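You operate a simulated robot arm through the tools that you are given. There is no shell and no other tool.

You are at the controls of a simulated robot arm. One attempt, no reset.

Task
Cap the vial in the filler, move it to the low blue rack and load the vial from pocket A1.
Fine: add nothing; leave the slide at LOAD and the other vial in the low white rack alone.

It is judged by the outcome, as a careful person would: the job done as asked, and still so three seconds after it is handed in. It fails if anything else is knocked over, pushed out of place, dropped, spilled or broken. A push-on lid holds only when it is set on centred and level and pressed home; a screw cap is set on level and turned clockwise until tight.

Robot
A 7-joint arm with a two-finger parallel gripper, fixed in place. Base frame: the origin is at the foot of the arm, x ahead of it, y to its left, z up; the work surface is at about z = 755. Lengths are in mm, angles in degrees, forces in N, time in s.
With the tool pointing down near the work surface it reaches from about 300 to 720 mm from the base axis. Its first joint turns from -166.0 to 166.0 degrees. Payload 3.43 kg.
The TCP is the grasp point between the finger pads, 30 mm short of the fingertips. In the tool frame z runs along the fingers and y along their closing line. Largest opening 94 mm; finger width 28, thickness 10; the body of the gripper, 50 by 96 mm, starts 55 mm behind the TCP.
Orientation is told as [roll, pitch, yaw] about the base's x, y, z axes, in that order, counted from this pose: with the fingers straight down and closing along the base's y, the tool's x points along the base's -x, its y along +y and its z along -z.

Tools
- The arm moves only by the tool step_arm. Its argument "commands" is text: rows parted by semicolons, each of 7 numbers parted by spaces: the closure, from 0 (fully open) to 1 (shut), then the shift along the tool's x, y, z in cm, then the turn, a rotation vector about the tool's x, y, z in degrees. In form: gripper x y z wx wy wz; .... A call has 1 to 20 rows; each row is the pose to reach, as a shift and turn from the pose commanded when the call began, along the tool's axes at that moment. Each row takes 0.2 s and may step no farther than 50 mm and 8.6 degrees from the row before; otherwise, or with a gripper value out of range, the whole call is refused. Where a pose cannot be reached the arm comes as near as it can. A force on the tool above 40 N (or 10 N above the force at the start of the call, whichever is more), or a blocked arm, ends the call early, and 0.2 s more pass. Each finger travels about 108 mm/s and halts on what it meets, pressing with about 23 N; the grip force reading is that of the motor and also rises with nothing between the fingers. The clock runs only during rows and for 0.2 s after the last one: add rows that repeat a pose to give the fingers time. The reply holds the time, the measured pose of the TCP, the force on the tool along the base axes, the opening and the grip force, in the units named above and with some noise, with the torque about the TCP (base axes, N m) and any sound that the robot's microphone picked up.
- Cameras (640 x 400 px; columns grow to the right, rows downward): "scene" is fixed at [42.3, -500.6, 1516.6]; the picture's right is [0.51, -0.86, 0.00], its down [-0.36, -0.21, -0.91] and it looks along [0.78, 0.47, -0.42] (base axes); focal length 339 px, centre (320, 200). "wrist" rides on the gripper at [76, 14, -103] in the tool frame; the picture's right is [-0.18, 0.98, 0.00], its down [-0.75, -0.14, -0.64] and it looks along [-0.63, -0.12, 0.77] (tool axes); focal length 243 px, centre (320, 200). There is no depth. A picture from a camera that has moved, and an enlarged one, comes with that camera's place and axes in the base frame and with its lens. The place of the scene camera against the robot may be out by one fixed shift of up to 12 mm in any direction.
- capture(camera): a new picture of that camera. It takes no simulated time.
- lift_body(by): slides the trunk up (or, below 0, down) by that many mm; the arm rides with it, the base frame stays. It gives what a move gives, with no picture.
- enlarge(camera, box): a new picture of the part [left, top, right, bottom] of that camera's present view, enlarged. It takes no simulated time.
- job_done(): hands the job in; it is judged then, once.

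Nothing tells you positions but the pictures and the camera data. Unless the task says otherwise, let go and move clear before handing in.

The tools are called after "Emit:" as name(argument=value, ...) on one line, values as JSON. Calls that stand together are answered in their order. step_arm: Moves the arm, as the interface text tells. Its arguments: {"type":"object","properties":{"commands":{"type":"string"}},"required":["commands"]} The other tools are called the same way: lift_body (by) slides the trunk up or down; capture (camera) takes a picture; enlarge (camera, box) takes an enlarged picture of a part of a camera's view; job_done () hands the job in.

At the start:

```text
t: 0.0
tool_pos: [477.0, -26.7, 1245.2]
tool_rot: [0.0, 0.0, 0.0]
force: [0.1, 0.9, 0.0]
ft_torque: [0.03, 0.02, 0.04]
finger_gap: 94.0
finger_force: 0.0
trunk travel left (down, up): [-125.0, 465.0]
```

scene: 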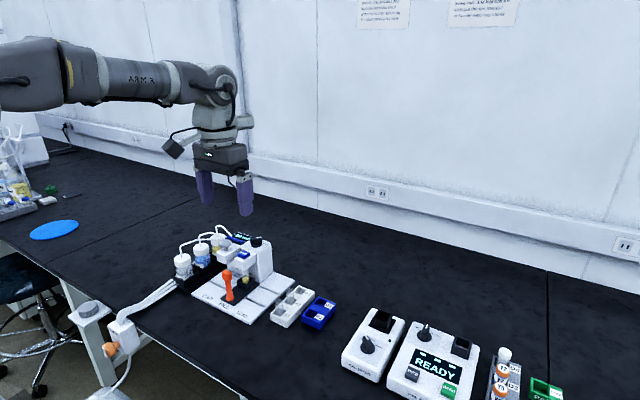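
wrist: 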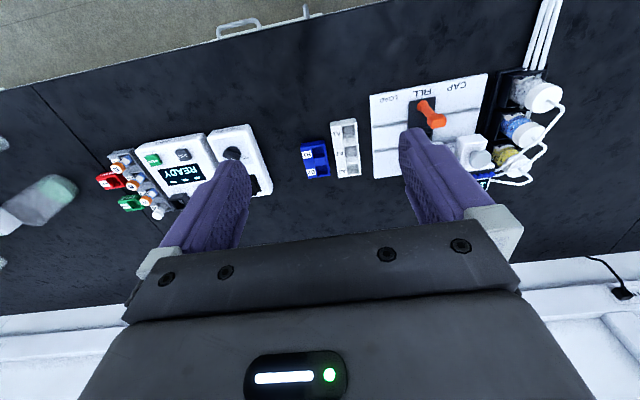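

I see a filler with an orange slide lever (LOAD/FILL/CAP), a white low rack and a blue low rack next to it, plus other instruments. I'll enlarge the views first to learn the details.

Emit:
enlarge(camera="scene", box=[160, 220, 350, 340])

Emit:
enlarge(camera="wrist", box=[280, 60, 580, 250])

Emit:
enlarge(camera="scene", box=[330, 290, 590, 400])

Emit:
enlarge(camera="wrist", box=[80, 100, 280, 225])

```text
3.33 times, centred on (255, 280) of scene
camera zoom: at [42.3, -500.6, 1516.6], right [0.51, -0.86, 0.0], down [-0.36, -0.21, -0.91], along [0.78, 0.47, -0.42], focal length 1129 px, centre (537, -67)
```

zoom: 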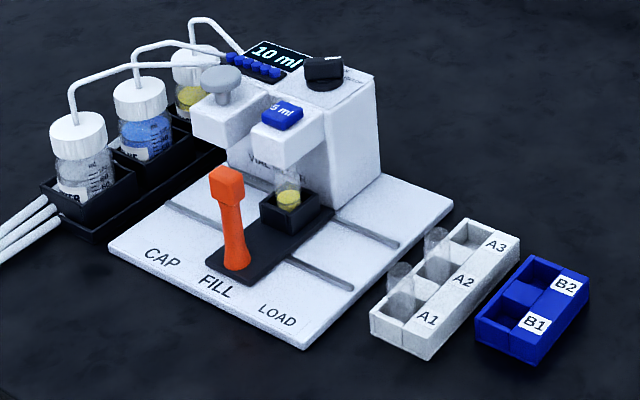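

```text
2.11 times, centred on (430, 155) of wrist
camera zoom: at [401.0, -11.5, 1348.2], right [0.18, 0.98, 0.0], down [0.75, -0.14, 0.64], along [0.63, -0.12, -0.77], focal length 511 px, centre (88, 295)
```

zoom: 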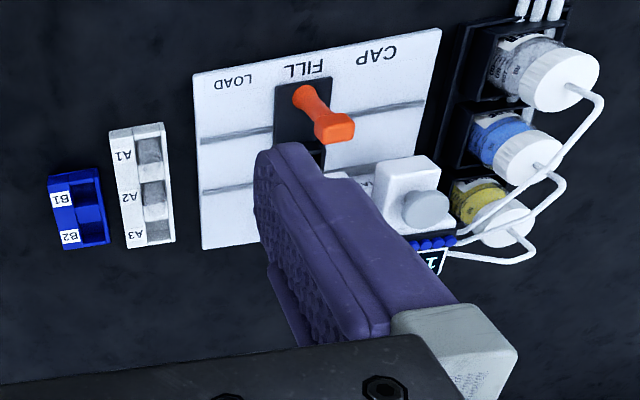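

```text
2.46 times, centred on (460, 345) of scene
camera zoom: at [42.3, -500.6, 1516.6], right [0.51, -0.86, 0.0], down [-0.36, -0.21, -0.91], along [0.78, 0.47, -0.42], focal length 834 px, centre (-25, -157)
```

zoom: 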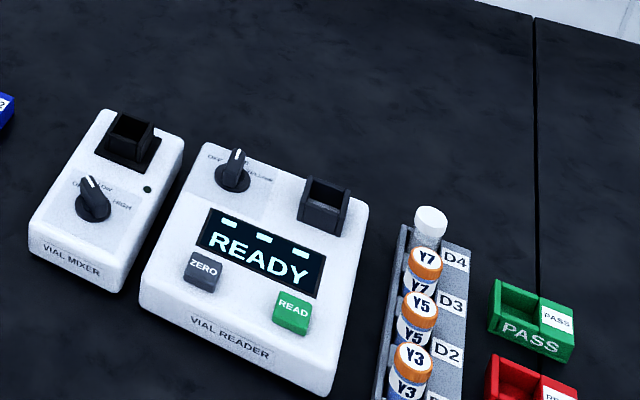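

```text
3.20 times, centred on (180, 162) of wrist
camera zoom: at [401.0, -11.5, 1348.2], right [0.18, 0.98, 0.0], down [0.75, -0.14, 0.64], along [0.63, -0.12, -0.77], focal length 776 px, centre (768, 320)
```

zoom: 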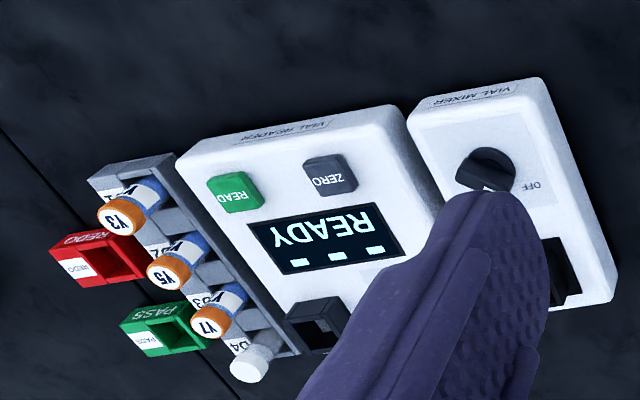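

The slide is at FILL with a yellow vial in its pocket. The capper, with a grey mushroom plunger, is at the CAP end, and the white rack (A1–A3) and blue rack (B1–B2) sit to the right of the filler. I'll move the wrist camera closer to the filler to measure it.

Emit:
step_arm(commands="0 0 3 2.5 0 0 0; 0 0 6 5 0 0 0; 0 0 9 7.5 0 0 0; 0 0 12 10 0 0 0; 0 0 15 12.5 0 0 0; 0 0 18 15 0 0 0; 0 0 18 15 0 0 0")

Emit:
capture(camera="wrist")

Emit:
capture(camera="scene")

```text
t: 1.6
tool_pos: [480.2, 153.8, 1094.6]
tool_rot: [-0.1, 0.0, 0.0]
force: [0.1, -0.7, 0.1]
ft_torque: [0.01, 0.01, -0.03]
finger_gap: 94.2
finger_force: 0.1
trunk travel left (down, up): [-125.0, 465.0]
```

```text
taken
camera wrist: at [403.0, 169.8, 1198.0], right [0.18, 0.98, 0.0], down [0.75, -0.14, 0.64], along [0.63, -0.12, -0.77], focal length 243 px, centre (320, 200)
```

wrist: 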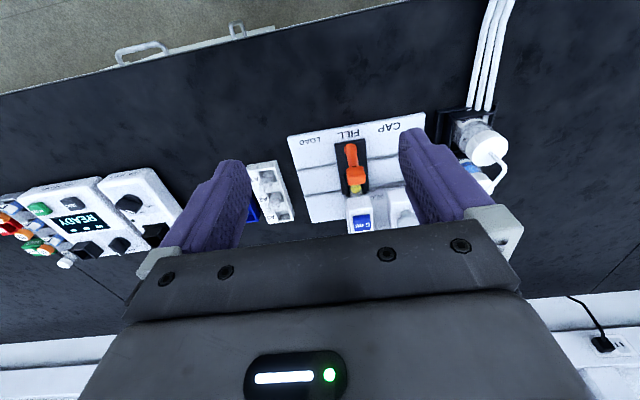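

```text
taken
```

scene: 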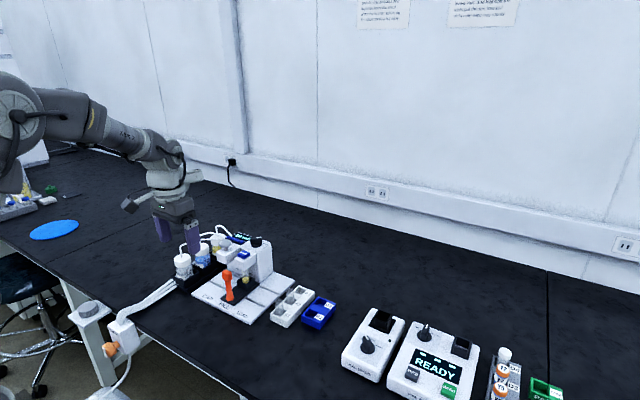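

Emit:
enlarge(camera="wrist", box=[230, 90, 450, 240])

Emit:
enlarge(camera="scene", box=[180, 220, 300, 330])

Emit:
enlarge(camera="scene", box=[250, 270, 350, 340])

```text
2.67 times, centred on (340, 165) of wrist
camera zoom: at [403.0, 169.8, 1198.0], right [0.18, 0.98, 0.0], down [0.75, -0.14, 0.64], along [0.63, -0.12, -0.77], focal length 647 px, centre (267, 293)
```

zoom: 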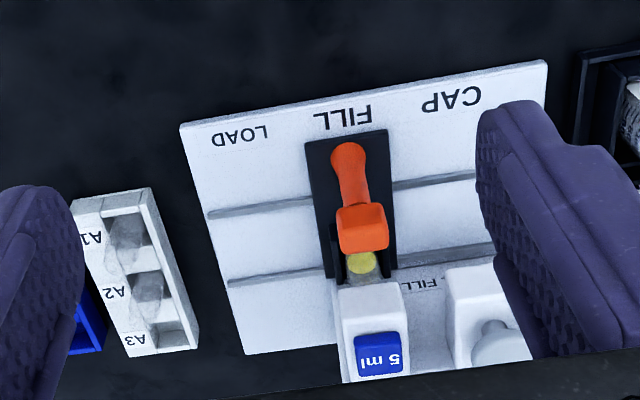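

```text
3.64 times, centred on (240, 275) of scene
camera zoom: at [42.3, -500.6, 1516.6], right [0.51, -0.86, 0.0], down [-0.36, -0.21, -0.91], along [0.78, 0.47, -0.42], focal length 1232 px, centre (611, -73)
```

zoom: 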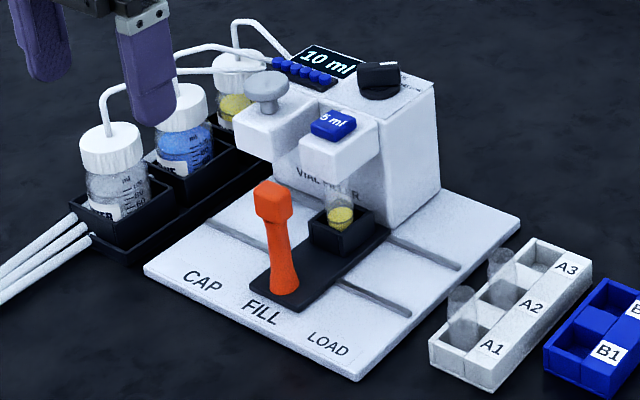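

```text
5.71 times, centred on (300, 305) of scene
camera zoom: at [42.3, -500.6, 1516.6], right [0.51, -0.86, 0.0], down [-0.36, -0.21, -0.91], along [0.78, 0.47, -0.42], focal length 1936 px, centre (434, -400)
```

zoom: 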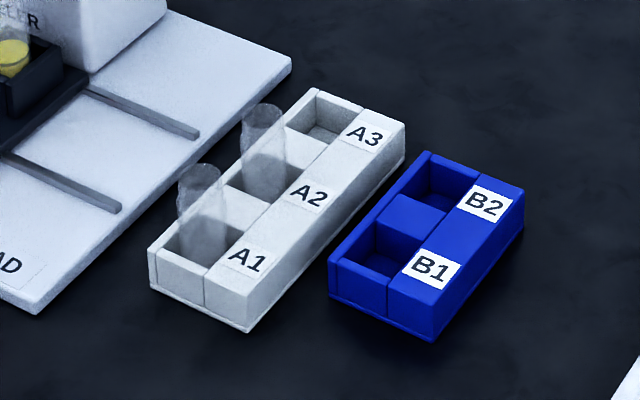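

The lever stands near (636, 188) with its knob at about z 860. LOAD, FILL and CAP are about 75 mm apart along y (112, 188 and 263), and the mushroom plunger is near (705, 260, 912). I'll go in closer to refine these.

Emit:
step_arm(commands="0 -2 0.6 2.2 0 0 0; 0 -4 1.2 4.4 0 0 0; 0 -6 1.8 6.6 0 0 0; 0 -8 2.4 8.8 0 0 0; 0 -10 3 11 0 0 0; 0 -11 3.4 12 0 0 0; 0 -11 3.4 12 0 0 0")

Emit:
capture(camera="wrist")

Emit:
enlarge(camera="scene", box=[180, 210, 300, 320])

```text
t: 3.2
tool_pos: [587.2, 187.9, 973.5]
tool_rot: [-0.1, 0.0, 0.1]
force: [0.4, -0.1, 0.0]
ft_torque: [0.01, -0.02, 0.02]
finger_gap: 94.0
finger_force: 0.1
trunk travel left (down, up): [-125.0, 465.0]
```

```text
taken
camera wrist: at [512.3, 203.6, 1077.1], right [0.18, 0.98, 0.0], down [0.75, -0.14, 0.64], along [0.63, -0.12, -0.77], focal length 243 px, centre (320, 200)
```

wrist: 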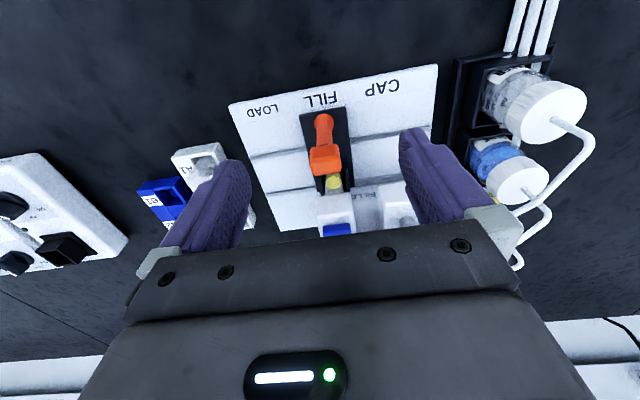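

```text
3.64 times, centred on (240, 265) of scene
camera zoom: at [42.3, -500.6, 1516.6], right [0.51, -0.86, 0.0], down [-0.36, -0.21, -0.91], along [0.78, 0.47, -0.42], focal length 1232 px, centre (611, -36)
```

zoom: 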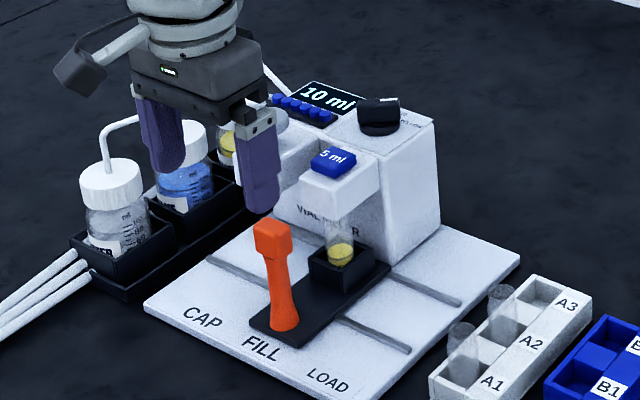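

Emit:
enlarge(camera="wrist", box=[230, 80, 440, 240])

Emit:
enlarge(camera="scene", box=[225, 230, 285, 270])

```text
2.50 times, centred on (335, 160) of wrist
camera zoom: at [512.3, 203.6, 1077.1], right [0.18, 0.98, 0.0], down [0.75, -0.14, 0.64], along [0.63, -0.12, -0.77], focal length 606 px, centre (282, 300)
```

zoom: 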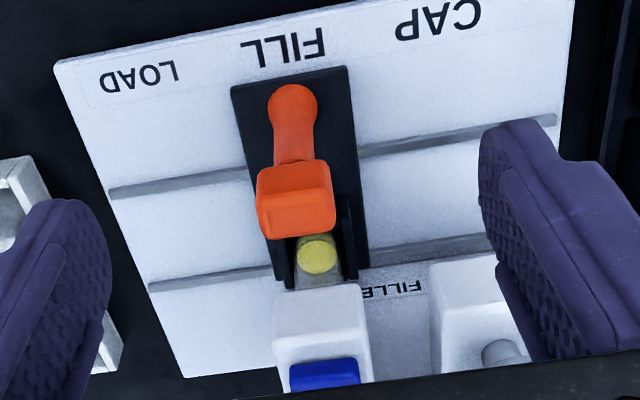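

```text
10.00 times, centred on (255, 250) of scene
camera zoom: at [42.3, -500.6, 1516.6], right [0.51, -0.86, 0.0], down [-0.36, -0.21, -0.91], along [0.78, 0.47, -0.42], focal length 3387 px, centre (970, -300)
```

zoom: 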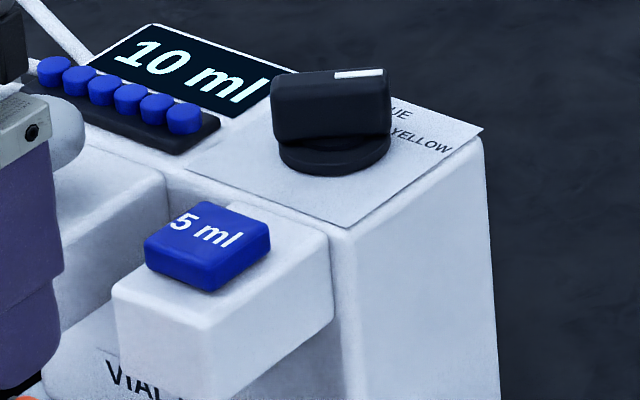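

The knob is about 28 mm wide in y, centred near (637, 187) with its top at z ≈ 870. I'll hover over it with a partly open gripper and check alignment before going down around it.

Emit:
step_arm(commands="0.2 -3 0 1.5 0 0 0; 0.3 -5 0 3 0 0 0; 0.3 -5 0 5 0 0 0; 0.3 -5 0 6.5 0 0 0; 0.3 -5 0 6.5 0 0 0")

Emit:
enlarge(camera="wrist", box=[220, 60, 440, 240])

Emit:
enlarge(camera="scene", box=[190, 200, 290, 320])

```text
t: 4.4
tool_pos: [637.9, 188.0, 909.0]
tool_rot: [0.0, 0.0, 0.0]
force: [-0.7, -1.0, 1.2]
ft_torque: [0.0, -0.03, 0.01]
finger_gap: 65.6
finger_force: 0.0
trunk travel left (down, up): [-125.0, 465.0]
```

```text
2.22 times, centred on (330, 150) of wrist
camera zoom: at [561.0, 203.0, 1013.2], right [0.18, 0.98, 0.0], down [0.75, -0.14, 0.64], along [0.63, -0.12, -0.77], focal length 539 px, centre (298, 311)
```

zoom: 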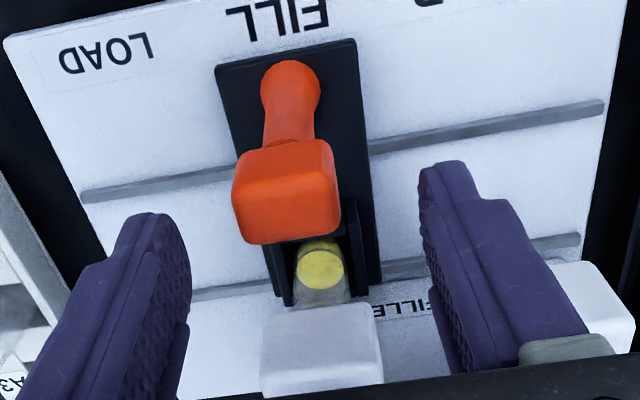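

```text
3.33 times, centred on (240, 260) of scene
camera zoom: at [42.3, -500.6, 1516.6], right [0.51, -0.86, 0.0], down [-0.36, -0.21, -0.91], along [0.78, 0.47, -0.42], focal length 1129 px, centre (587, 0)
```

zoom: 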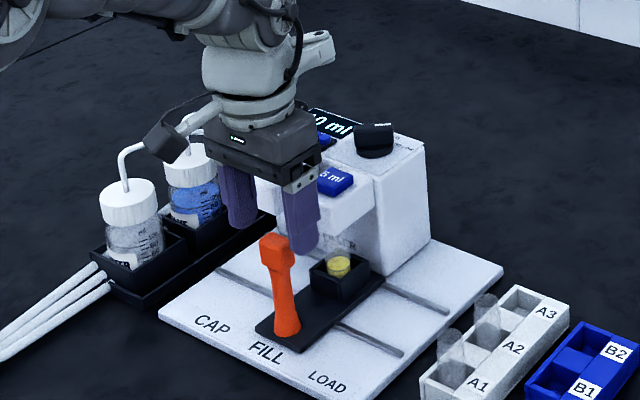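

The knob sits centred between the fingers at about (637, 187). I'll go down around it now and close loosely on it.

Emit:
step_arm(commands="0.3 0 -0.1 2 0 0 0; 0.3 0 -0.1 4 0 0 0; 0.3 0 -0.1 5.2 0 0 0; 0.5 0 -0.1 5.2 0 0 0; 0.62 0 -0.1 5.2 0 0 0; 0.64 0 -0.1 5.2 0 0 0; 0.64 0 -0.1 5.2 0 0 0")

Emit:
capture(camera="wrist")

Emit:
enlarge(camera="scene", box=[190, 200, 290, 320])

```text
t: 6.0
tool_pos: [636.7, 185.0, 857.1]
tool_rot: [0.1, 0.0, -0.1]
force: [-0.7, -2.3, -0.6]
ft_torque: [0.0, -0.02, 0.06]
finger_gap: 34.8
finger_force: 0.9
trunk travel left (down, up): [-125.0, 465.0]
```

```text
taken
camera wrist: at [560.2, 201.3, 961.4], right [0.18, 0.98, 0.0], down [0.75, -0.14, 0.64], along [0.63, -0.12, -0.77], focal length 243 px, centre (320, 200)
```

wrist: 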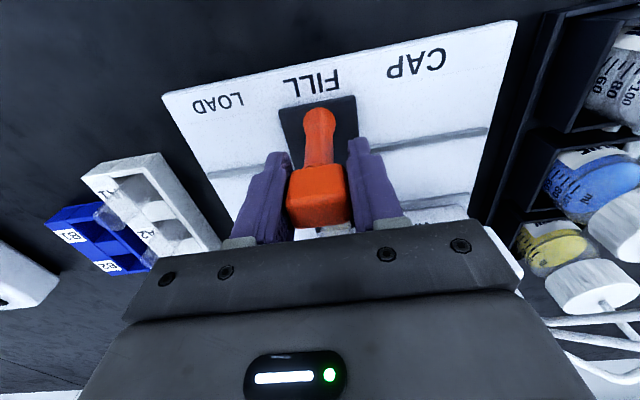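

```text
3.33 times, centred on (240, 260) of scene
camera zoom: at [42.3, -500.6, 1516.6], right [0.51, -0.86, 0.0], down [-0.36, -0.21, -0.91], along [0.78, 0.47, -0.42], focal length 1129 px, centre (587, 0)
```

zoom: 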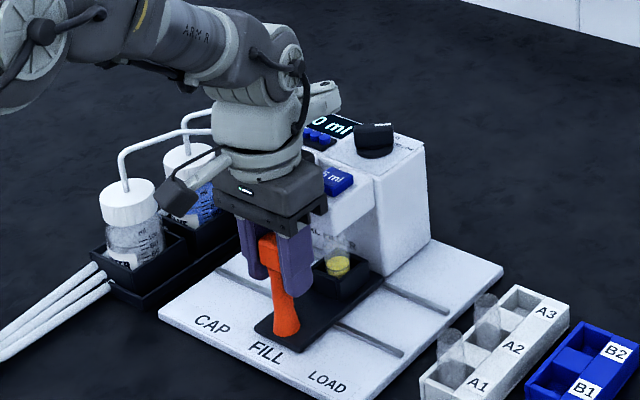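

The lever is loosely straddled with the gap at 34.8 mm. I'll push it slowly in +y toward CAP.

Emit:
step_arm(commands="0.64 0 0.7 0 0 0 0; 0.64 0 1.4 0 0 0 0; 0.64 0 2.2 0 0 0 0; 0.64 0 3.0 0 0 0 0; 0.64 0 3.8 0 0 0 0; 0.64 0 4.6 0 0 0 0; 0.64 0 5.4 0 0 0 0; 0.64 0 6.2 0 0 0 0; 0.64 0 6.8 0 0 0 0; 0.64 0 6.8 0 0 0 0")

Emit:
capture(camera="wrist")

Emit:
enlarge(camera="scene", box=[180, 200, 290, 320])

```text
t: 8.2
tool_pos: [636.5, 255.7, 857.7]
tool_rot: [0.0, 0.0, 0.0]
force: [-0.7, 2.2, 0.6]
ft_torque: [-0.04, 0.02, 0.04]
finger_gap: 35.0
finger_force: 0.8
trunk travel left (down, up): [-125.0, 465.0]
```

```text
taken
camera wrist: at [560.8, 271.1, 961.3], right [0.18, 0.98, 0.0], down [0.75, -0.14, 0.64], along [0.63, -0.12, -0.77], focal length 243 px, centre (320, 200)
```

wrist: 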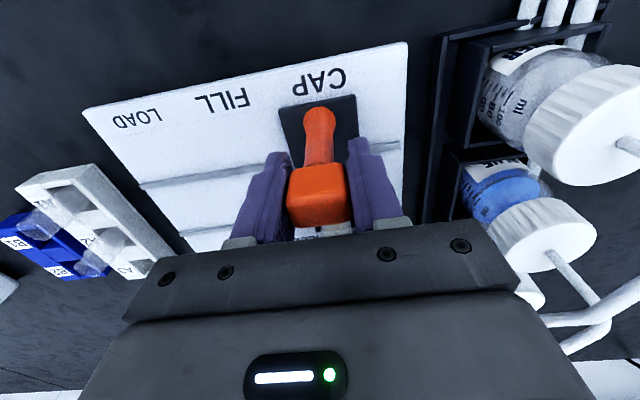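

```text
3.33 times, centred on (235, 260) of scene
camera zoom: at [42.3, -500.6, 1516.6], right [0.51, -0.86, 0.0], down [-0.36, -0.21, -0.91], along [0.78, 0.47, -0.42], focal length 1129 px, centre (603, 0)
```

zoom: 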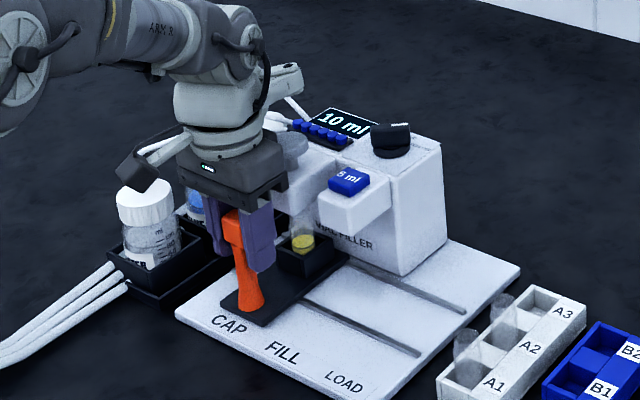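

The slide follows with little resistance. I'll go on in small steps toward the CAP position, watching force and sound.

Emit:
step_arm(commands="0.64 0 0.3 0 0 0 0; 0.64 0 0.6 0 0 0 0; 0.64 0 0.9 0 0 0 0; 0.64 0 0.9 0 0 0 0")

Emit:
capture(camera="wrist")

Emit:
enlarge(camera="scene", box=[180, 200, 290, 320])

```text
t: 9.2
tool_pos: [637.6, 261.9, 856.0]
tool_rot: [0.0, 0.1, -0.1]
force: [-0.6, -7.5, 1.9]
ft_torque: [0.08, 0.02, 0.08]
finger_gap: 38.3
finger_force: 4.2
trunk travel left (down, up): [-125.0, 465.0]
```

```text
taken
camera wrist: at [561.5, 277.3, 960.5], right [0.19, 0.98, 0.0], down [0.75, -0.14, 0.64], along [0.63, -0.12, -0.77], focal length 243 px, centre (320, 200)
```

wrist: 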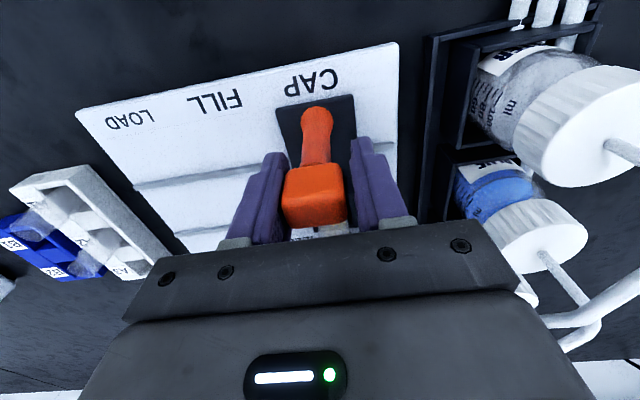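

```text
3.33 times, centred on (235, 260) of scene
camera zoom: at [42.3, -500.6, 1516.6], right [0.51, -0.86, 0.0], down [-0.36, -0.21, -0.91], along [0.78, 0.47, -0.42], focal length 1129 px, centre (603, 0)
```

zoom: 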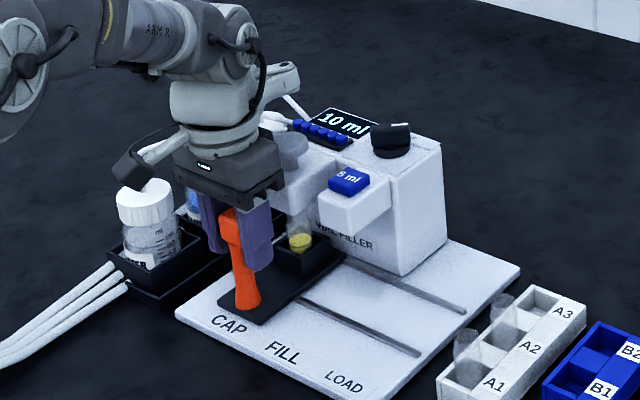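

The lever has met resistance at y ≈ 262, with the carriage centred at about 261 under the CAP label. I'll give it one small extra push to make sure it is fully home, then release.

Emit:
step_arm(commands="0.64 0 0.2 0 0 0 0; 0.64 0 0.4 0 0 0 0; 0.64 0 0.4 0 0 0 0")

Emit:
enlarge(camera="wrist", box=[220, 40, 420, 250])

```text
t: 10.0
tool_pos: [637.2, 264.5, 856.8]
tool_rot: [0.0, 0.0, 0.0]
force: [-0.3, -16.1, -3.6]
ft_torque: [0.22, -0.14, 0.22]
finger_gap: 43.5
finger_force: 8.5
trunk travel left (down, up): [-125.0, 465.0]
```

```text
1.90 times, centred on (320, 145) of wrist
camera zoom: at [561.6, 280.1, 960.6], right [0.19, 0.98, 0.0], down [0.75, -0.14, 0.64], along [0.63, -0.12, -0.77], focal length 462 px, centre (320, 305)
```

zoom: 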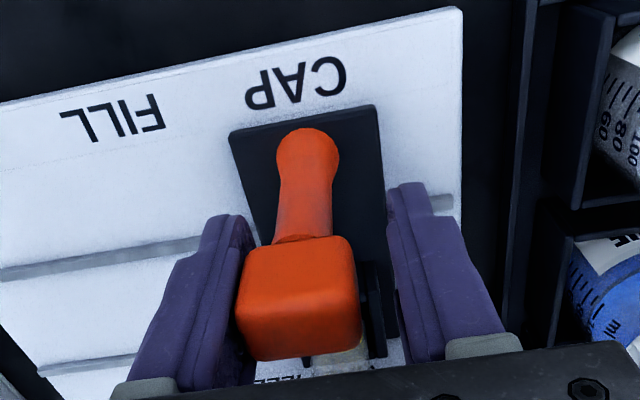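

The slide is firmly against its CAP stop. I'll relax, open the fingers and rise clear, then look at the plunger.

Emit:
step_arm(commands="0.55 0 -0.3 0 0 0 0; 0.4 0 -0.4 0 0 0 0; 0.3 0 -0.4 0 0 0 0; 0.3 0 -0.4 0 0 0 0; 0.3 0 -0.4 -2 0 0 0; 0.3 0 -0.4 -5 0 0 0; 0.3 0 -0.4 -9 0 0 0; 0.3 -0 -0.4 -13 0 0 0; 0.3 0 -0.4 -13 0 0 0")

Emit:
capture(camera="wrist")

Emit:
enlarge(camera="scene", box=[180, 200, 290, 320])

```text
t: 12.0
tool_pos: [637.7, 264.5, 987.9]
tool_rot: [0.0, 0.1, 0.0]
force: [0.2, 0.3, 0.3]
ft_torque: [-0.02, 0.0, 0.02]
finger_gap: 65.5
finger_force: 0.0
trunk travel left (down, up): [-125.0, 465.0]
```

```text
taken
camera wrist: at [561.9, 279.6, 1091.5], right [0.18, 0.98, 0.0], down [0.75, -0.14, 0.64], along [0.63, -0.12, -0.77], focal length 243 px, centre (320, 200)
```

wrist: 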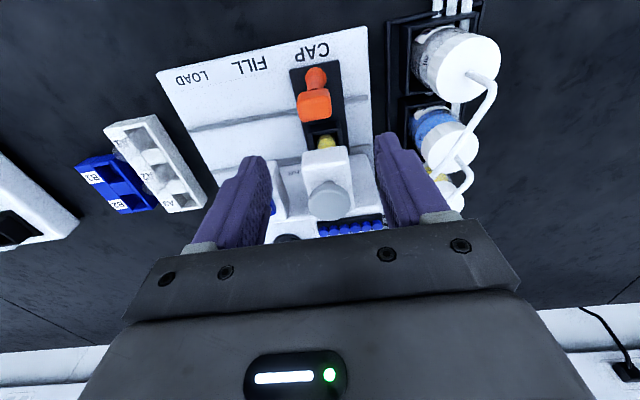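

```text
3.33 times, centred on (235, 260) of scene
camera zoom: at [42.3, -500.6, 1516.6], right [0.51, -0.86, 0.0], down [-0.36, -0.21, -0.91], along [0.78, 0.47, -0.42], focal length 1129 px, centre (603, 0)
```

zoom: 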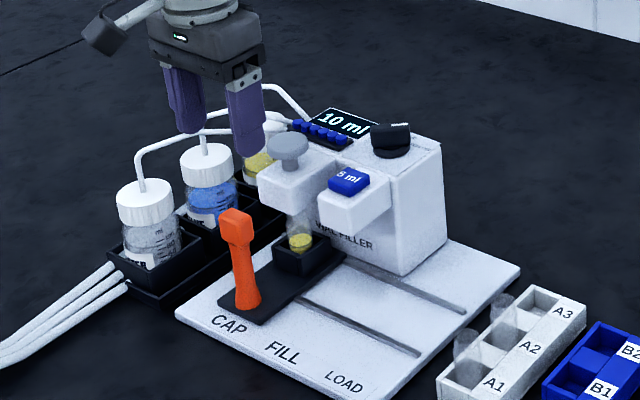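

Emit:
enlarge(camera="wrist", box=[250, 50, 410, 250])

Emit:
enlarge(camera="scene", box=[225, 225, 285, 300])

```text
2.00 times, centred on (330, 150) of wrist
camera zoom: at [561.9, 279.6, 1091.5], right [0.18, 0.98, 0.0], down [0.75, -0.14, 0.64], along [0.63, -0.12, -0.77], focal length 485 px, centre (300, 300)
```

zoom: 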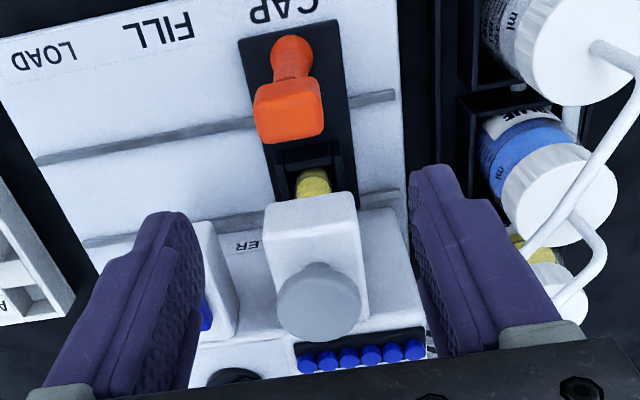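

```text
5.33 times, centred on (255, 262) of scene
camera zoom: at [42.3, -500.6, 1516.6], right [0.51, -0.86, 0.0], down [-0.36, -0.21, -0.91], along [0.78, 0.47, -0.42], focal length 1806 px, centre (667, -133)
```

zoom: 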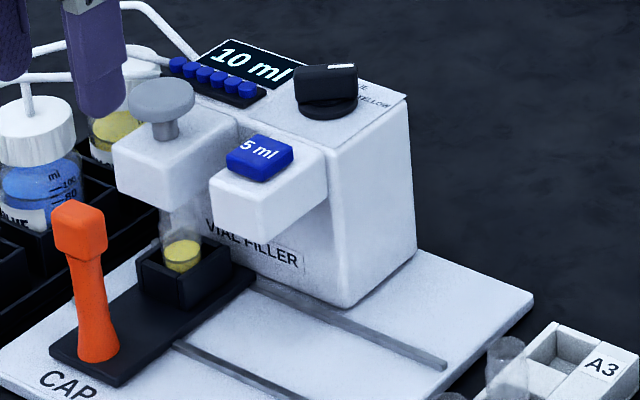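

The plunger top is at about (705, 261.5, 920), with a disc about 40 mm across, and the vial stands beneath it. I'll shut the fingers and hover over its centre.

Emit:
step_arm(commands="0.6 -1 0 0 0 0 0; 0.9 -3 -0.1 0 0 0 0; 1 -5 -0.2 0 0 0 0; 1 -6.7 -0.3 0 0 0 0; 1 -6.7 -0.3 0 0 0 0; 1 -6.7 -0.3 0 0 0 0")

Emit:
enlarge(camera="wrist", box=[220, 50, 440, 250])

Emit:
enlarge(camera="scene", box=[200, 180, 300, 300])

```text
t: 13.4
tool_pos: [681.8, 257.2, 987.7]
tool_rot: [0.0, 0.0, 0.0]
force: [1.4, -0.1, -0.4]
ft_torque: [-0.01, 0.04, 0.0]
finger_gap: 0.0
finger_force: 22.8
out of reach, approached as far as the arm can: row 3, 4, 5, 6
trunk travel left (down, up): [-125.0, 465.0]
```

```text
2.00 times, centred on (330, 150) of wrist
camera zoom: at [604.9, 272.1, 1091.8], right [0.18, 0.98, 0.0], down [0.75, -0.14, 0.64], along [0.63, -0.12, -0.77], focal length 485 px, centre (300, 300)
```

zoom: 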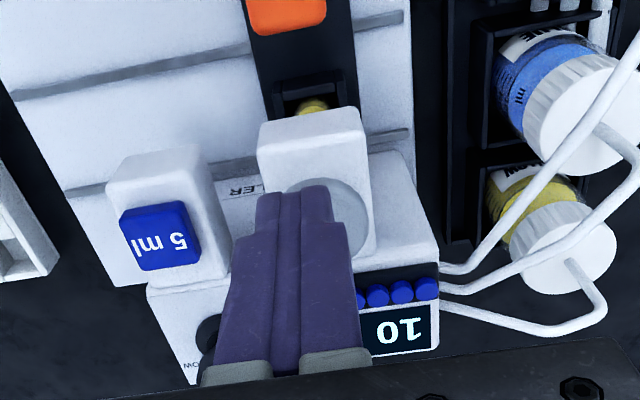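

```text
3.33 times, centred on (250, 240) of scene
camera zoom: at [42.3, -500.6, 1516.6], right [0.51, -0.86, 0.0], down [-0.36, -0.21, -0.91], along [0.78, 0.47, -0.42], focal length 1129 px, centre (553, 67)
```

zoom: 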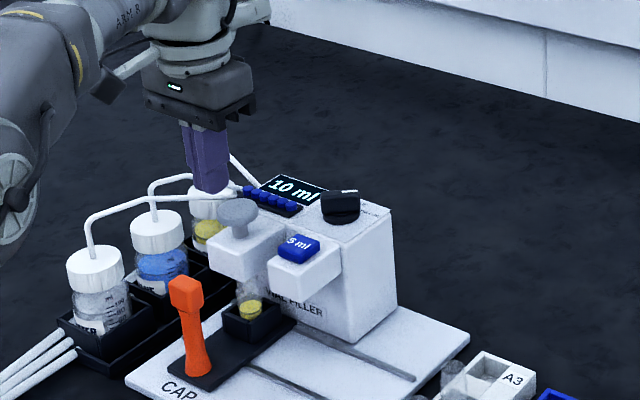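

Straight down, the arm tops out at about 729 mm radius, so I'll tilt the fingers outward about 20° and use the extra reach. I'll back off while tilting and then check the pose.

Emit:
step_arm(commands="1 1 0 -0.5 0 -6 0; 1 2 0 -1 0 -12 0; 1 3 0 -1 0 -18 0; 1 3 0 -1 0 -20 0; 1 3 0 -1 0 -20 0")

Emit:
enlarge(camera="scene", box=[190, 180, 290, 300])

```text
t: 14.6
tool_pos: [729.7, 295.5, 1013.4]
tool_rot: [-0.1, -19.8, -0.1]
force: [0.1, -0.8, -0.6]
ft_torque: [-0.01, 0.02, 0.04]
finger_gap: 0.0
finger_force: 23.1
out of reach, approached as far as the arm can: row 1, 2, 3, 4, 5
trunk travel left (down, up): [-125.0, 465.0]
```

```text
3.33 times, centred on (240, 240) of scene
camera zoom: at [42.3, -500.6, 1516.6], right [0.51, -0.86, 0.0], down [-0.36, -0.21, -0.91], along [0.78, 0.47, -0.42], focal length 1129 px, centre (587, 67)
```

zoom: 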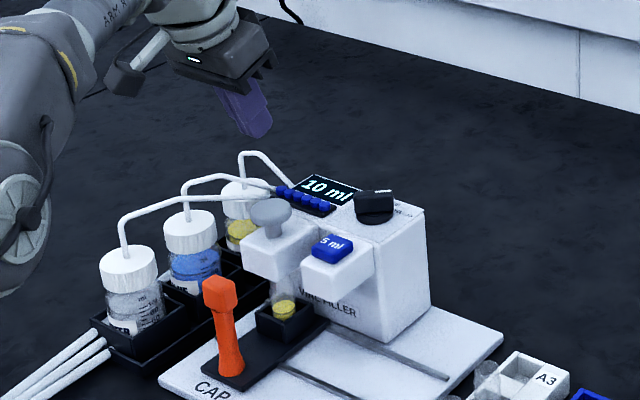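

The arm went wide of the target, to (730, 295), which looks like an artefact of the reach limit. It's clear of everything, so I'll hold still and then bring it back inside reach to learn how the commands are counted.

Emit:
step_arm(commands="1 0 0 0 0 0 0")

```text
t: 15.0
tool_pos: [729.2, 293.8, 1012.9]
tool_rot: [-0.1, -19.9, 0.0]
force: [-0.3, -1.1, -1.0]
ft_torque: [-0.01, -0.03, 0.0]
finger_gap: 0.0
finger_force: 22.5
trunk travel left (down, up): [-125.0, 465.0]
```

Emit:
step_arm(commands="1 1.5 -1 -0.55 0 0 0; 1 3 -2 -1.1 0 0 0; 1 4.6 -3.2 -1.7 0 0 0; 1 4.6 -3.2 -1.7 0 0 0")

Emit:
enlarge(camera="scene", box=[190, 160, 310, 300])

Emit:
capture(camera="wrist")

```text
t: 16.0
tool_pos: [731.1, 289.6, 1018.8]
tool_rot: [0.1, -19.9, 0.0]
force: [-0.1, 0.4, -0.3]
ft_torque: [0.02, -0.02, 0.0]
finger_gap: 0.1
finger_force: 23.3
out of reach, approached as far as the arm can: row 1, 2, 3, 4
trunk travel left (down, up): [-125.0, 465.0]
```

```text
2.86 times, centred on (250, 230) of scene
camera zoom: at [42.3, -500.6, 1516.6], right [0.51, -0.86, 0.0], down [-0.36, -0.21, -0.91], along [0.78, 0.47, -0.42], focal length 968 px, centre (520, 114)
```

zoom: 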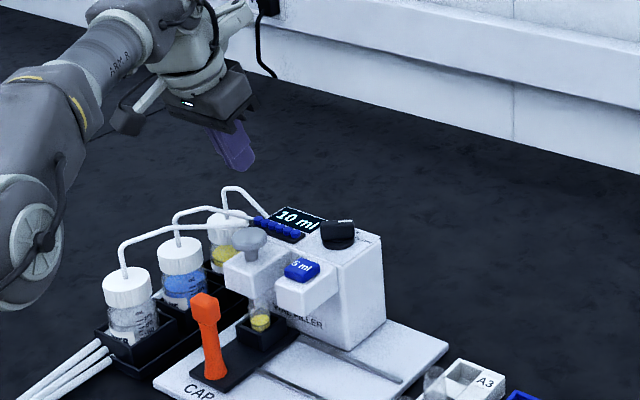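

```text
taken
camera wrist: at [625.0, 304.8, 1090.2], right [0.17, 0.98, 0.06], down [0.49, -0.14, 0.86], along [0.85, -0.12, -0.51], focal length 243 px, centre (320, 200)
```

wrist: 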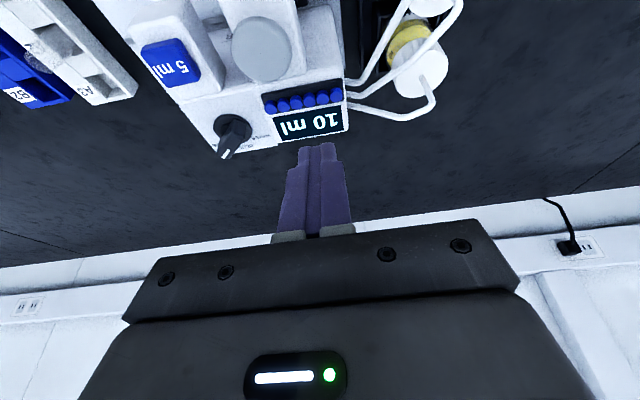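

Tilted like this the arm reports being out of reach even when moving inward, so a joint limit must be involved. I'll look at the whole arm posture.

Emit:
capture(camera="scene")

```text
taken
```

scene: 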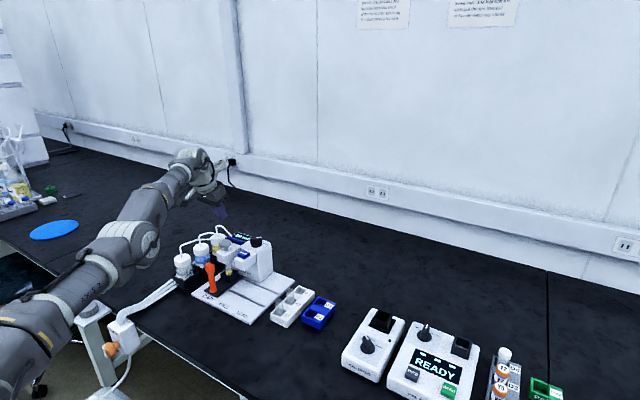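

The arm is almost fully stretched, so I suspect the solver got stuck near its singularity. I'll undo the tilt, retract to a comfortable distance, and then tilt there before extending again.

Emit:
step_arm(commands="1 0 0 -0.5 0 7 0; 1 1 0 -1 0 14 0; 1 2 0 -1.5 0 20 0; 1 2 0 -1.5 0 20 0")

```text
t: 17.0
tool_pos: [669.9, 274.1, 1020.2]
tool_rot: [0.0, 0.1, 0.0]
force: [0.1, 0.2, 0.5]
ft_torque: [0.01, 0.02, 0.04]
finger_gap: 0.0
finger_force: 23.2
out of reach, approached as far as the arm can: row 1, 2, 3, 4
trunk travel left (down, up): [-125.0, 465.0]
```

Emit:
step_arm(commands="1 2 0 0 0 0 0; 1 4 -0.5 0 0 0 0; 1 7 -1 0 0 0 0; 1 9 -1.2 0 0 0 0; 1 9 -1.2 0 0 0 0")

Emit:
capture(camera="scene")

```text
t: 18.2
tool_pos: [653.1, 299.3, 1034.4]
tool_rot: [0.0, 0.1, 0.0]
force: [0.3, -0.7, 1.2]
ft_torque: [0.0, 0.02, 0.0]
finger_gap: 0.0
finger_force: 22.9
out of reach, approached as far as the arm can: row 1, 2, 3, 4, 5
trunk travel left (down, up): [-125.0, 465.0]
```

```text
taken
```

scene: 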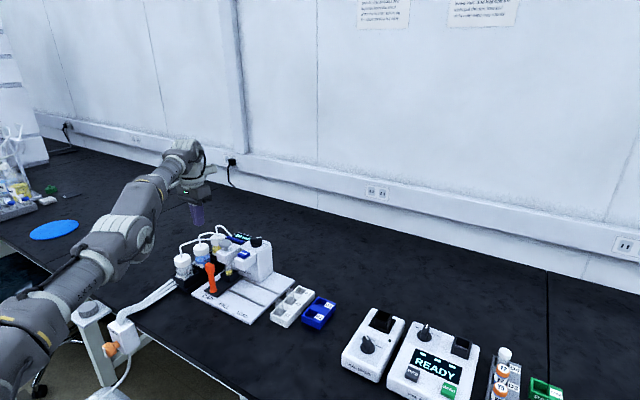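

The arm is stuck nearly straight at the elbow. A pure downward move should make the elbow bend the right way, and the tips are well above the tubes (about 900) and the plunger (920), so I'll try 40 mm down.

Emit:
step_arm(commands="1 0 0 1 0 0 0; 1 0 0 2 0 0 0; 1 0 0 3 0 0 0; 1 0 0 4 0 0 0; 1 0 0 4 0 0 0")

```text
t: 19.4
tool_pos: [658.8, 301.6, 994.8]
tool_rot: [0.0, 0.0, 0.1]
force: [-0.9, -0.7, -0.5]
ft_torque: [-0.01, 0.03, 0.03]
finger_gap: 0.2
finger_force: 23.1
out of reach, approached as far as the arm can: row 2, 3, 4, 5
trunk travel left (down, up): [-125.0, 465.0]
```

Emit:
step_arm(commands="1 0.5 -0.3 0 0 0 0; 1 1 -0.6 0 0 0 0; 1 1 -0.6 0 0 0 0")

```text
t: 20.2
tool_pos: [659.5, 298.8, 997.2]
tool_rot: [0.1, 0.0, 0.0]
force: [0.0, 0.6, -0.3]
ft_torque: [0.0, -0.01, -0.04]
finger_gap: 0.2
finger_force: 22.9
out of reach, approached as far as the arm can: row 1, 2, 3
trunk travel left (down, up): [-125.0, 465.0]
```

Inward moves are still blocked, so the elbow seems to have passed its straight-out singularity and sits against its limit. I'll raise the trunk for clearance, then extend fully and swing downward to bring the elbow back to its normal side.

Emit:
lift_body(by=200)

```text
t: 22.4
tool_pos: [658.9, 298.2, 1194.8]
tool_rot: [0.0, 0.2, 0.0]
force: [0.6, -0.3, 0.3]
ft_torque: [0.0, 0.0, 0.04]
finger_gap: 0.2
finger_force: 22.4
trunk travel left (down, up): [-325.0, 265.0]
```

Emit:
step_arm(commands="1 -1 0.4 0 0 0 0; 1 -2 0.9 0.5 0 0 0; 1 -2.7 1.2 1 0 0 0; 1 -2.7 1.2 1.5 0 0 0; 1 -2.7 1.2 2 0 0 0; 1 -2.7 1.2 2 0 0 0")

```text
t: 23.8
tool_pos: [664.1, 299.7, 1174.5]
tool_rot: [-0.1, 0.0, 0.0]
force: [0.8, 0.3, -0.4]
ft_torque: [0.0, 0.02, 0.05]
finger_gap: 0.0
finger_force: 22.5
out of reach, approached as far as the arm can: row 1, 2, 3, 4, 5, 6
trunk travel left (down, up): [-325.0, 265.0]
```

Emit:
step_arm(commands="1 0 0 3 0 0 0; 1 0.3 -0.1 6 0 0 0; 1 0.8 -0.4 9 0 0 0; 1 1.5 -0.7 11 0 0 0; 1 2.5 -1.1 13 0 0 0; 1 3.5 -1.6 14 0 0 0; 1 3.5 -1.6 14 0 0 0")

```text
t: 25.4
tool_pos: [659.8, 297.3, 1035.3]
tool_rot: [-0.1, 0.1, 0.0]
force: [-0.2, 0.0, 0.8]
ft_torque: [0.04, -0.02, 0.01]
finger_gap: 0.0
finger_force: 22.6
out of reach, approached as far as the arm can: row 2, 3, 4, 5, 6, 7
trunk travel left (down, up): [-325.0, 265.0]
```

Emit:
step_arm(commands="1 2.5 -1.2 4 0 0 0; 1 2.5 -1.2 4 0 0 0; 1 2.5 -1.2 4 0 0 0")

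```text
t: 26.2
tool_pos: [654.2, 296.0, 993.3]
tool_rot: [-0.1, 0.1, -0.1]
force: [0.5, -0.4, 0.6]
ft_torque: [0.01, 0.01, -0.02]
finger_gap: 0.1
finger_force: 23.0
out of reach, approached as far as the arm can: row 1, 2, 3
trunk travel left (down, up): [-325.0, 265.0]
```

Emit:
capture(camera="scene")

Emit:
enlarge(camera="scene", box=[0, 40, 320, 240])

```text
taken
```

scene: 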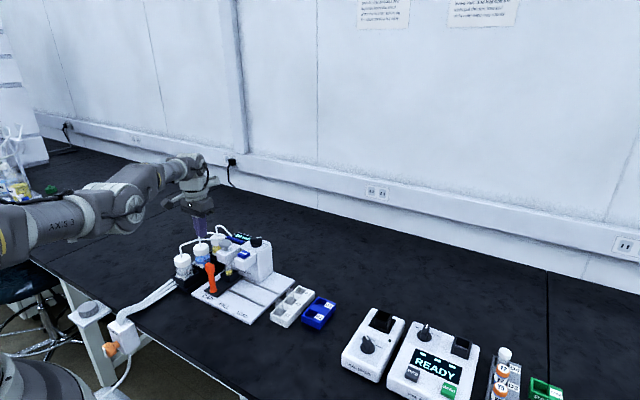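

```text
2.00 times, centred on (160, 140) of scene
camera zoom: at [42.3, -500.6, 1516.6], right [0.51, -0.86, 0.0], down [-0.36, -0.21, -0.91], along [0.78, 0.47, -0.42], focal length 677 px, centre (640, 320)
```

zoom: 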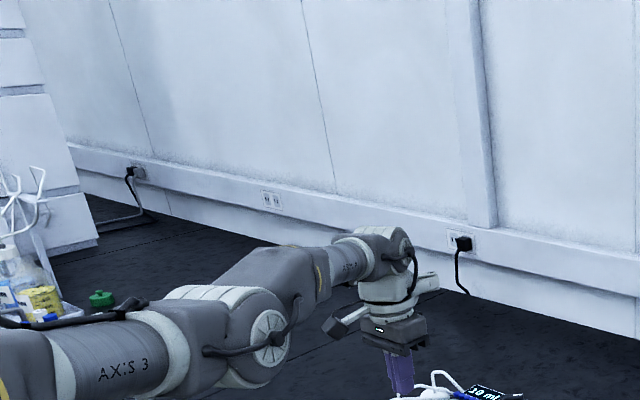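

From the picture the elbow lies slightly below the shoulder–wrist line, so it's on the wrong side of straight. By my estimate, tilting the fingers inward drives the elbow back the right way, so I'll do that in the free space above the filler while retracting.

Emit:
step_arm(commands="1 3.1 -1.4 1.0 3.3 7.3 0; 1 6.1 -2.76 1.5 6.6 14.6 0; 1 9.4 -4.24 1.6 9.9 21.9 0; 1 11.8 -5.4 1.5 9.9 21.9 0; 1 14 -6.3 1.3 9.9 21.9 0; 1 14 -6.3 1.3 9.9 21.9 0")

Emit:
enlarge(camera="scene", box=[0, 80, 320, 280])

```text
t: 27.6
tool_pos: [569.8, 258.8, 968.3]
tool_rot: [-10.5, 22.0, -2.1]
force: [0.2, 0.7, 0.2]
ft_torque: [0.02, 0.0, 0.01]
finger_gap: 0.0
finger_force: 22.7
out of reach, approached as far as the arm can: row 1, 2, 3, 4, 5, 6
trunk travel left (down, up): [-325.0, 265.0]
```

```text
2.00 times, centred on (160, 180) of scene
camera zoom: at [42.3, -500.6, 1516.6], right [0.51, -0.86, 0.0], down [-0.36, -0.21, -0.91], along [0.78, 0.47, -0.42], focal length 677 px, centre (640, 240)
```

zoom: 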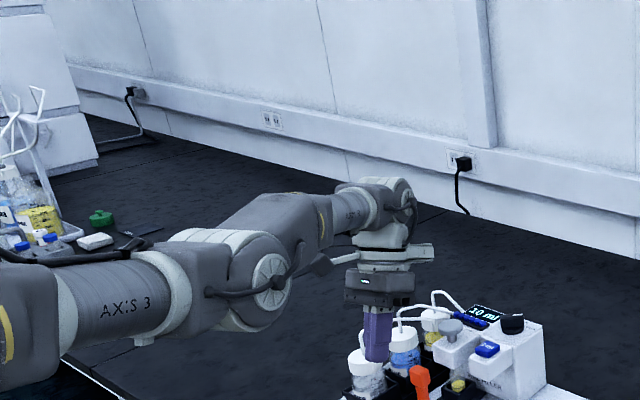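

Still held at full stretch. I'll try it in order: stretch out fully first, then tilt further inward with the wrist centre held still so the elbow flips to its normal side, and only then retract.

Emit:
step_arm(commands="1 -1.7 0.75 -0.8 0 0 0; 1 -3.33 1.5 -1.63 0 0 0; 1 -4.6 2.05 -2.2 0 0 0; 1 -4.6 2.05 -2.2 0 0 0; 1 -4.6 2.05 -2.2 0 0 0")

```text
t: 28.8
tool_pos: [574.7, 262.3, 976.9]
tool_rot: [-10.5, 21.9, -2.1]
force: [-0.3, 0.5, -0.3]
ft_torque: [-0.02, -0.02, 0.0]
finger_gap: 0.0
finger_force: 22.6
out of reach, approached as far as the arm can: row 1, 2, 3, 4, 5
trunk travel left (down, up): [-325.0, 265.0]
```

Emit:
step_arm(commands="1 2.75 -1.24 1.02 3.3 7.3 0; 1 5.7 -2.57 1.69 6.6 14.6 0; 1 7.44 -3.36 2.55 6.6 14.6 0; 1 9.94 -4.49 3.77 6.6 14.6 0; 1 12.43 -5.62 4.99 6.6 14.6 0; 1 12.43 -5.62 4.99 6.6 14.6 0")

Emit:
enlarge(camera="scene", box=[0, 80, 320, 280])

```text
t: 30.2
tool_pos: [517.4, 237.6, 966.7]
tool_rot: [-19.3, 36.0, -6.3]
force: [0.8, -0.1, -0.5]
ft_torque: [0.0, 0.02, 0.01]
finger_gap: 0.0
finger_force: 22.9
out of reach, approached as far as the arm can: row 2, 3, 4, 5, 6
trunk travel left (down, up): [-325.0, 265.0]
```

```text
2.00 times, centred on (160, 180) of scene
camera zoom: at [42.3, -500.6, 1516.6], right [0.51, -0.86, 0.0], down [-0.36, -0.21, -0.91], along [0.78, 0.47, -0.42], focal length 677 px, centre (640, 240)
```

zoom: 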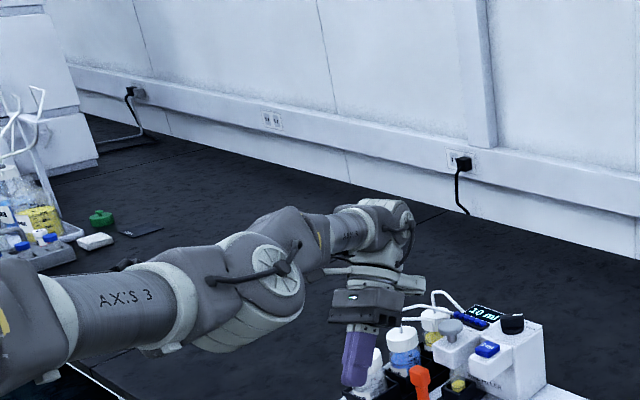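

The elbow is still at full stretch and the arm has rolled a little. I'll raise the trunk well clear of everything, then ask for a large retraction while turning the tool back upright, which should pull the elbow off the singular posture.

Emit:
lift_body(by=200)

Emit:
step_arm(commands="1 1.7 -0.76 1.54 -3.3 -7.3 0; 1 3.4 -1.5 3.1 -6.6 -14.6 0; 1 5 -2.3 4.6 -9.9 -21.9 0; 1 6.7 -3 6.2 -13.2 -29.2 0; 1 8.4 -3.8 7.7 -16.5 -36.4 0; 1 8.4 -3.8 7.7 -16.5 -36.4 0; 1 8.4 -3.8 7.7 -16.5 -36.4 0")

Emit:
capture(camera="scene")

```text
t: 32.3
tool_pos: [517.8, 238.8, 1166.7]
tool_rot: [-19.2, 36.0, -6.3]
force: [0.6, 0.0, 0.1]
ft_torque: [0.0, -0.03, 0.04]
finger_gap: 0.0
finger_force: 22.9
trunk travel left (down, up): [-525.0, 65.0]
```

```text
t: 33.9
tool_pos: [625.4, 304.6, 1101.8]
tool_rot: [-0.2, 0.2, 0.0]
force: [0.1, -0.1, -0.1]
ft_torque: [-0.03, -0.02, -0.02]
finger_gap: 0.0
finger_force: 23.0
out of reach, approached as far as the arm can: row 1, 2, 3, 4, 5, 6, 7
trunk travel left (down, up): [-525.0, 65.0]
```

```text
taken
```

scene: 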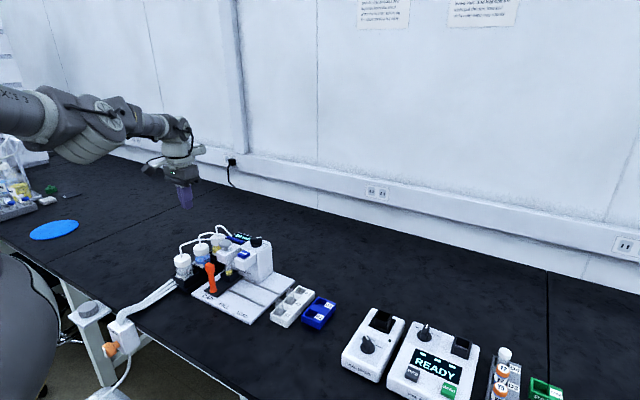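

The residual error points exactly along the arm axis, so it's stuck at the singularity. I'll stretch fully once more and then bend the opposite way, tilting the tool outward before retracting, all high above the bench.

Emit:
step_arm(commands="1 -2.14 1.04 0.76 0 0 0; 1 -4.28 2.08 1.53 0 0 0; 1 -6 2.9 2.2 0 0 0; 1 -6 2.9 2.2 0 0 0; 1 -6 2.9 2.2 0 0 0")

```text
t: 35.1
tool_pos: [626.4, 305.0, 1093.9]
tool_rot: [0.0, 0.2, -0.1]
force: [0.1, 0.0, -0.5]
ft_torque: [0.0, -0.02, -0.02]
finger_gap: 0.0
finger_force: 22.9
out of reach, approached as far as the arm can: row 1, 2, 3, 4, 5
trunk travel left (down, up): [-525.0, 65.0]
```

Emit:
step_arm(commands="1 -2.63 1.28 -0.2 -3.5 -7.2 0; 1 -4.3 2.1 -0.8 -7 -14.4 0; 1 -0.7 0.35 -0.8 -7 -14.4 0; 1 3.6 -1.75 -0.8 -7 -14.4 0; 1 7.2 -3.5 -0.8 -7 -14.4 0; 1 7.2 -3.5 -0.8 -7 -14.4 0")

Emit:
enlarge(camera="scene", box=[0, 40, 320, 240])

```text
t: 36.5
tool_pos: [662.5, 309.9, 1051.8]
tool_rot: [7.1, -14.2, -0.9]
force: [0.9, 0.3, 0.7]
ft_torque: [0.01, -0.02, 0.03]
finger_gap: 0.0
finger_force: 22.8
out of reach, approached as far as the arm can: row 2, 3, 4, 5, 6
trunk travel left (down, up): [-525.0, 65.0]
```

```text
2.00 times, centred on (160, 140) of scene
camera zoom: at [42.3, -500.6, 1516.6], right [0.51, -0.86, 0.0], down [-0.36, -0.21, -0.91], along [0.78, 0.47, -0.42], focal length 677 px, centre (640, 320)
```

zoom: 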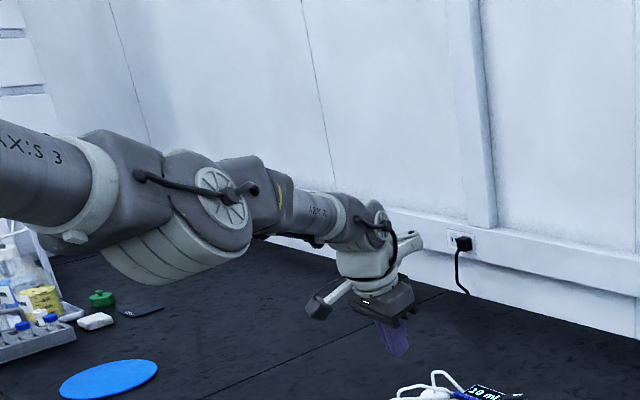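

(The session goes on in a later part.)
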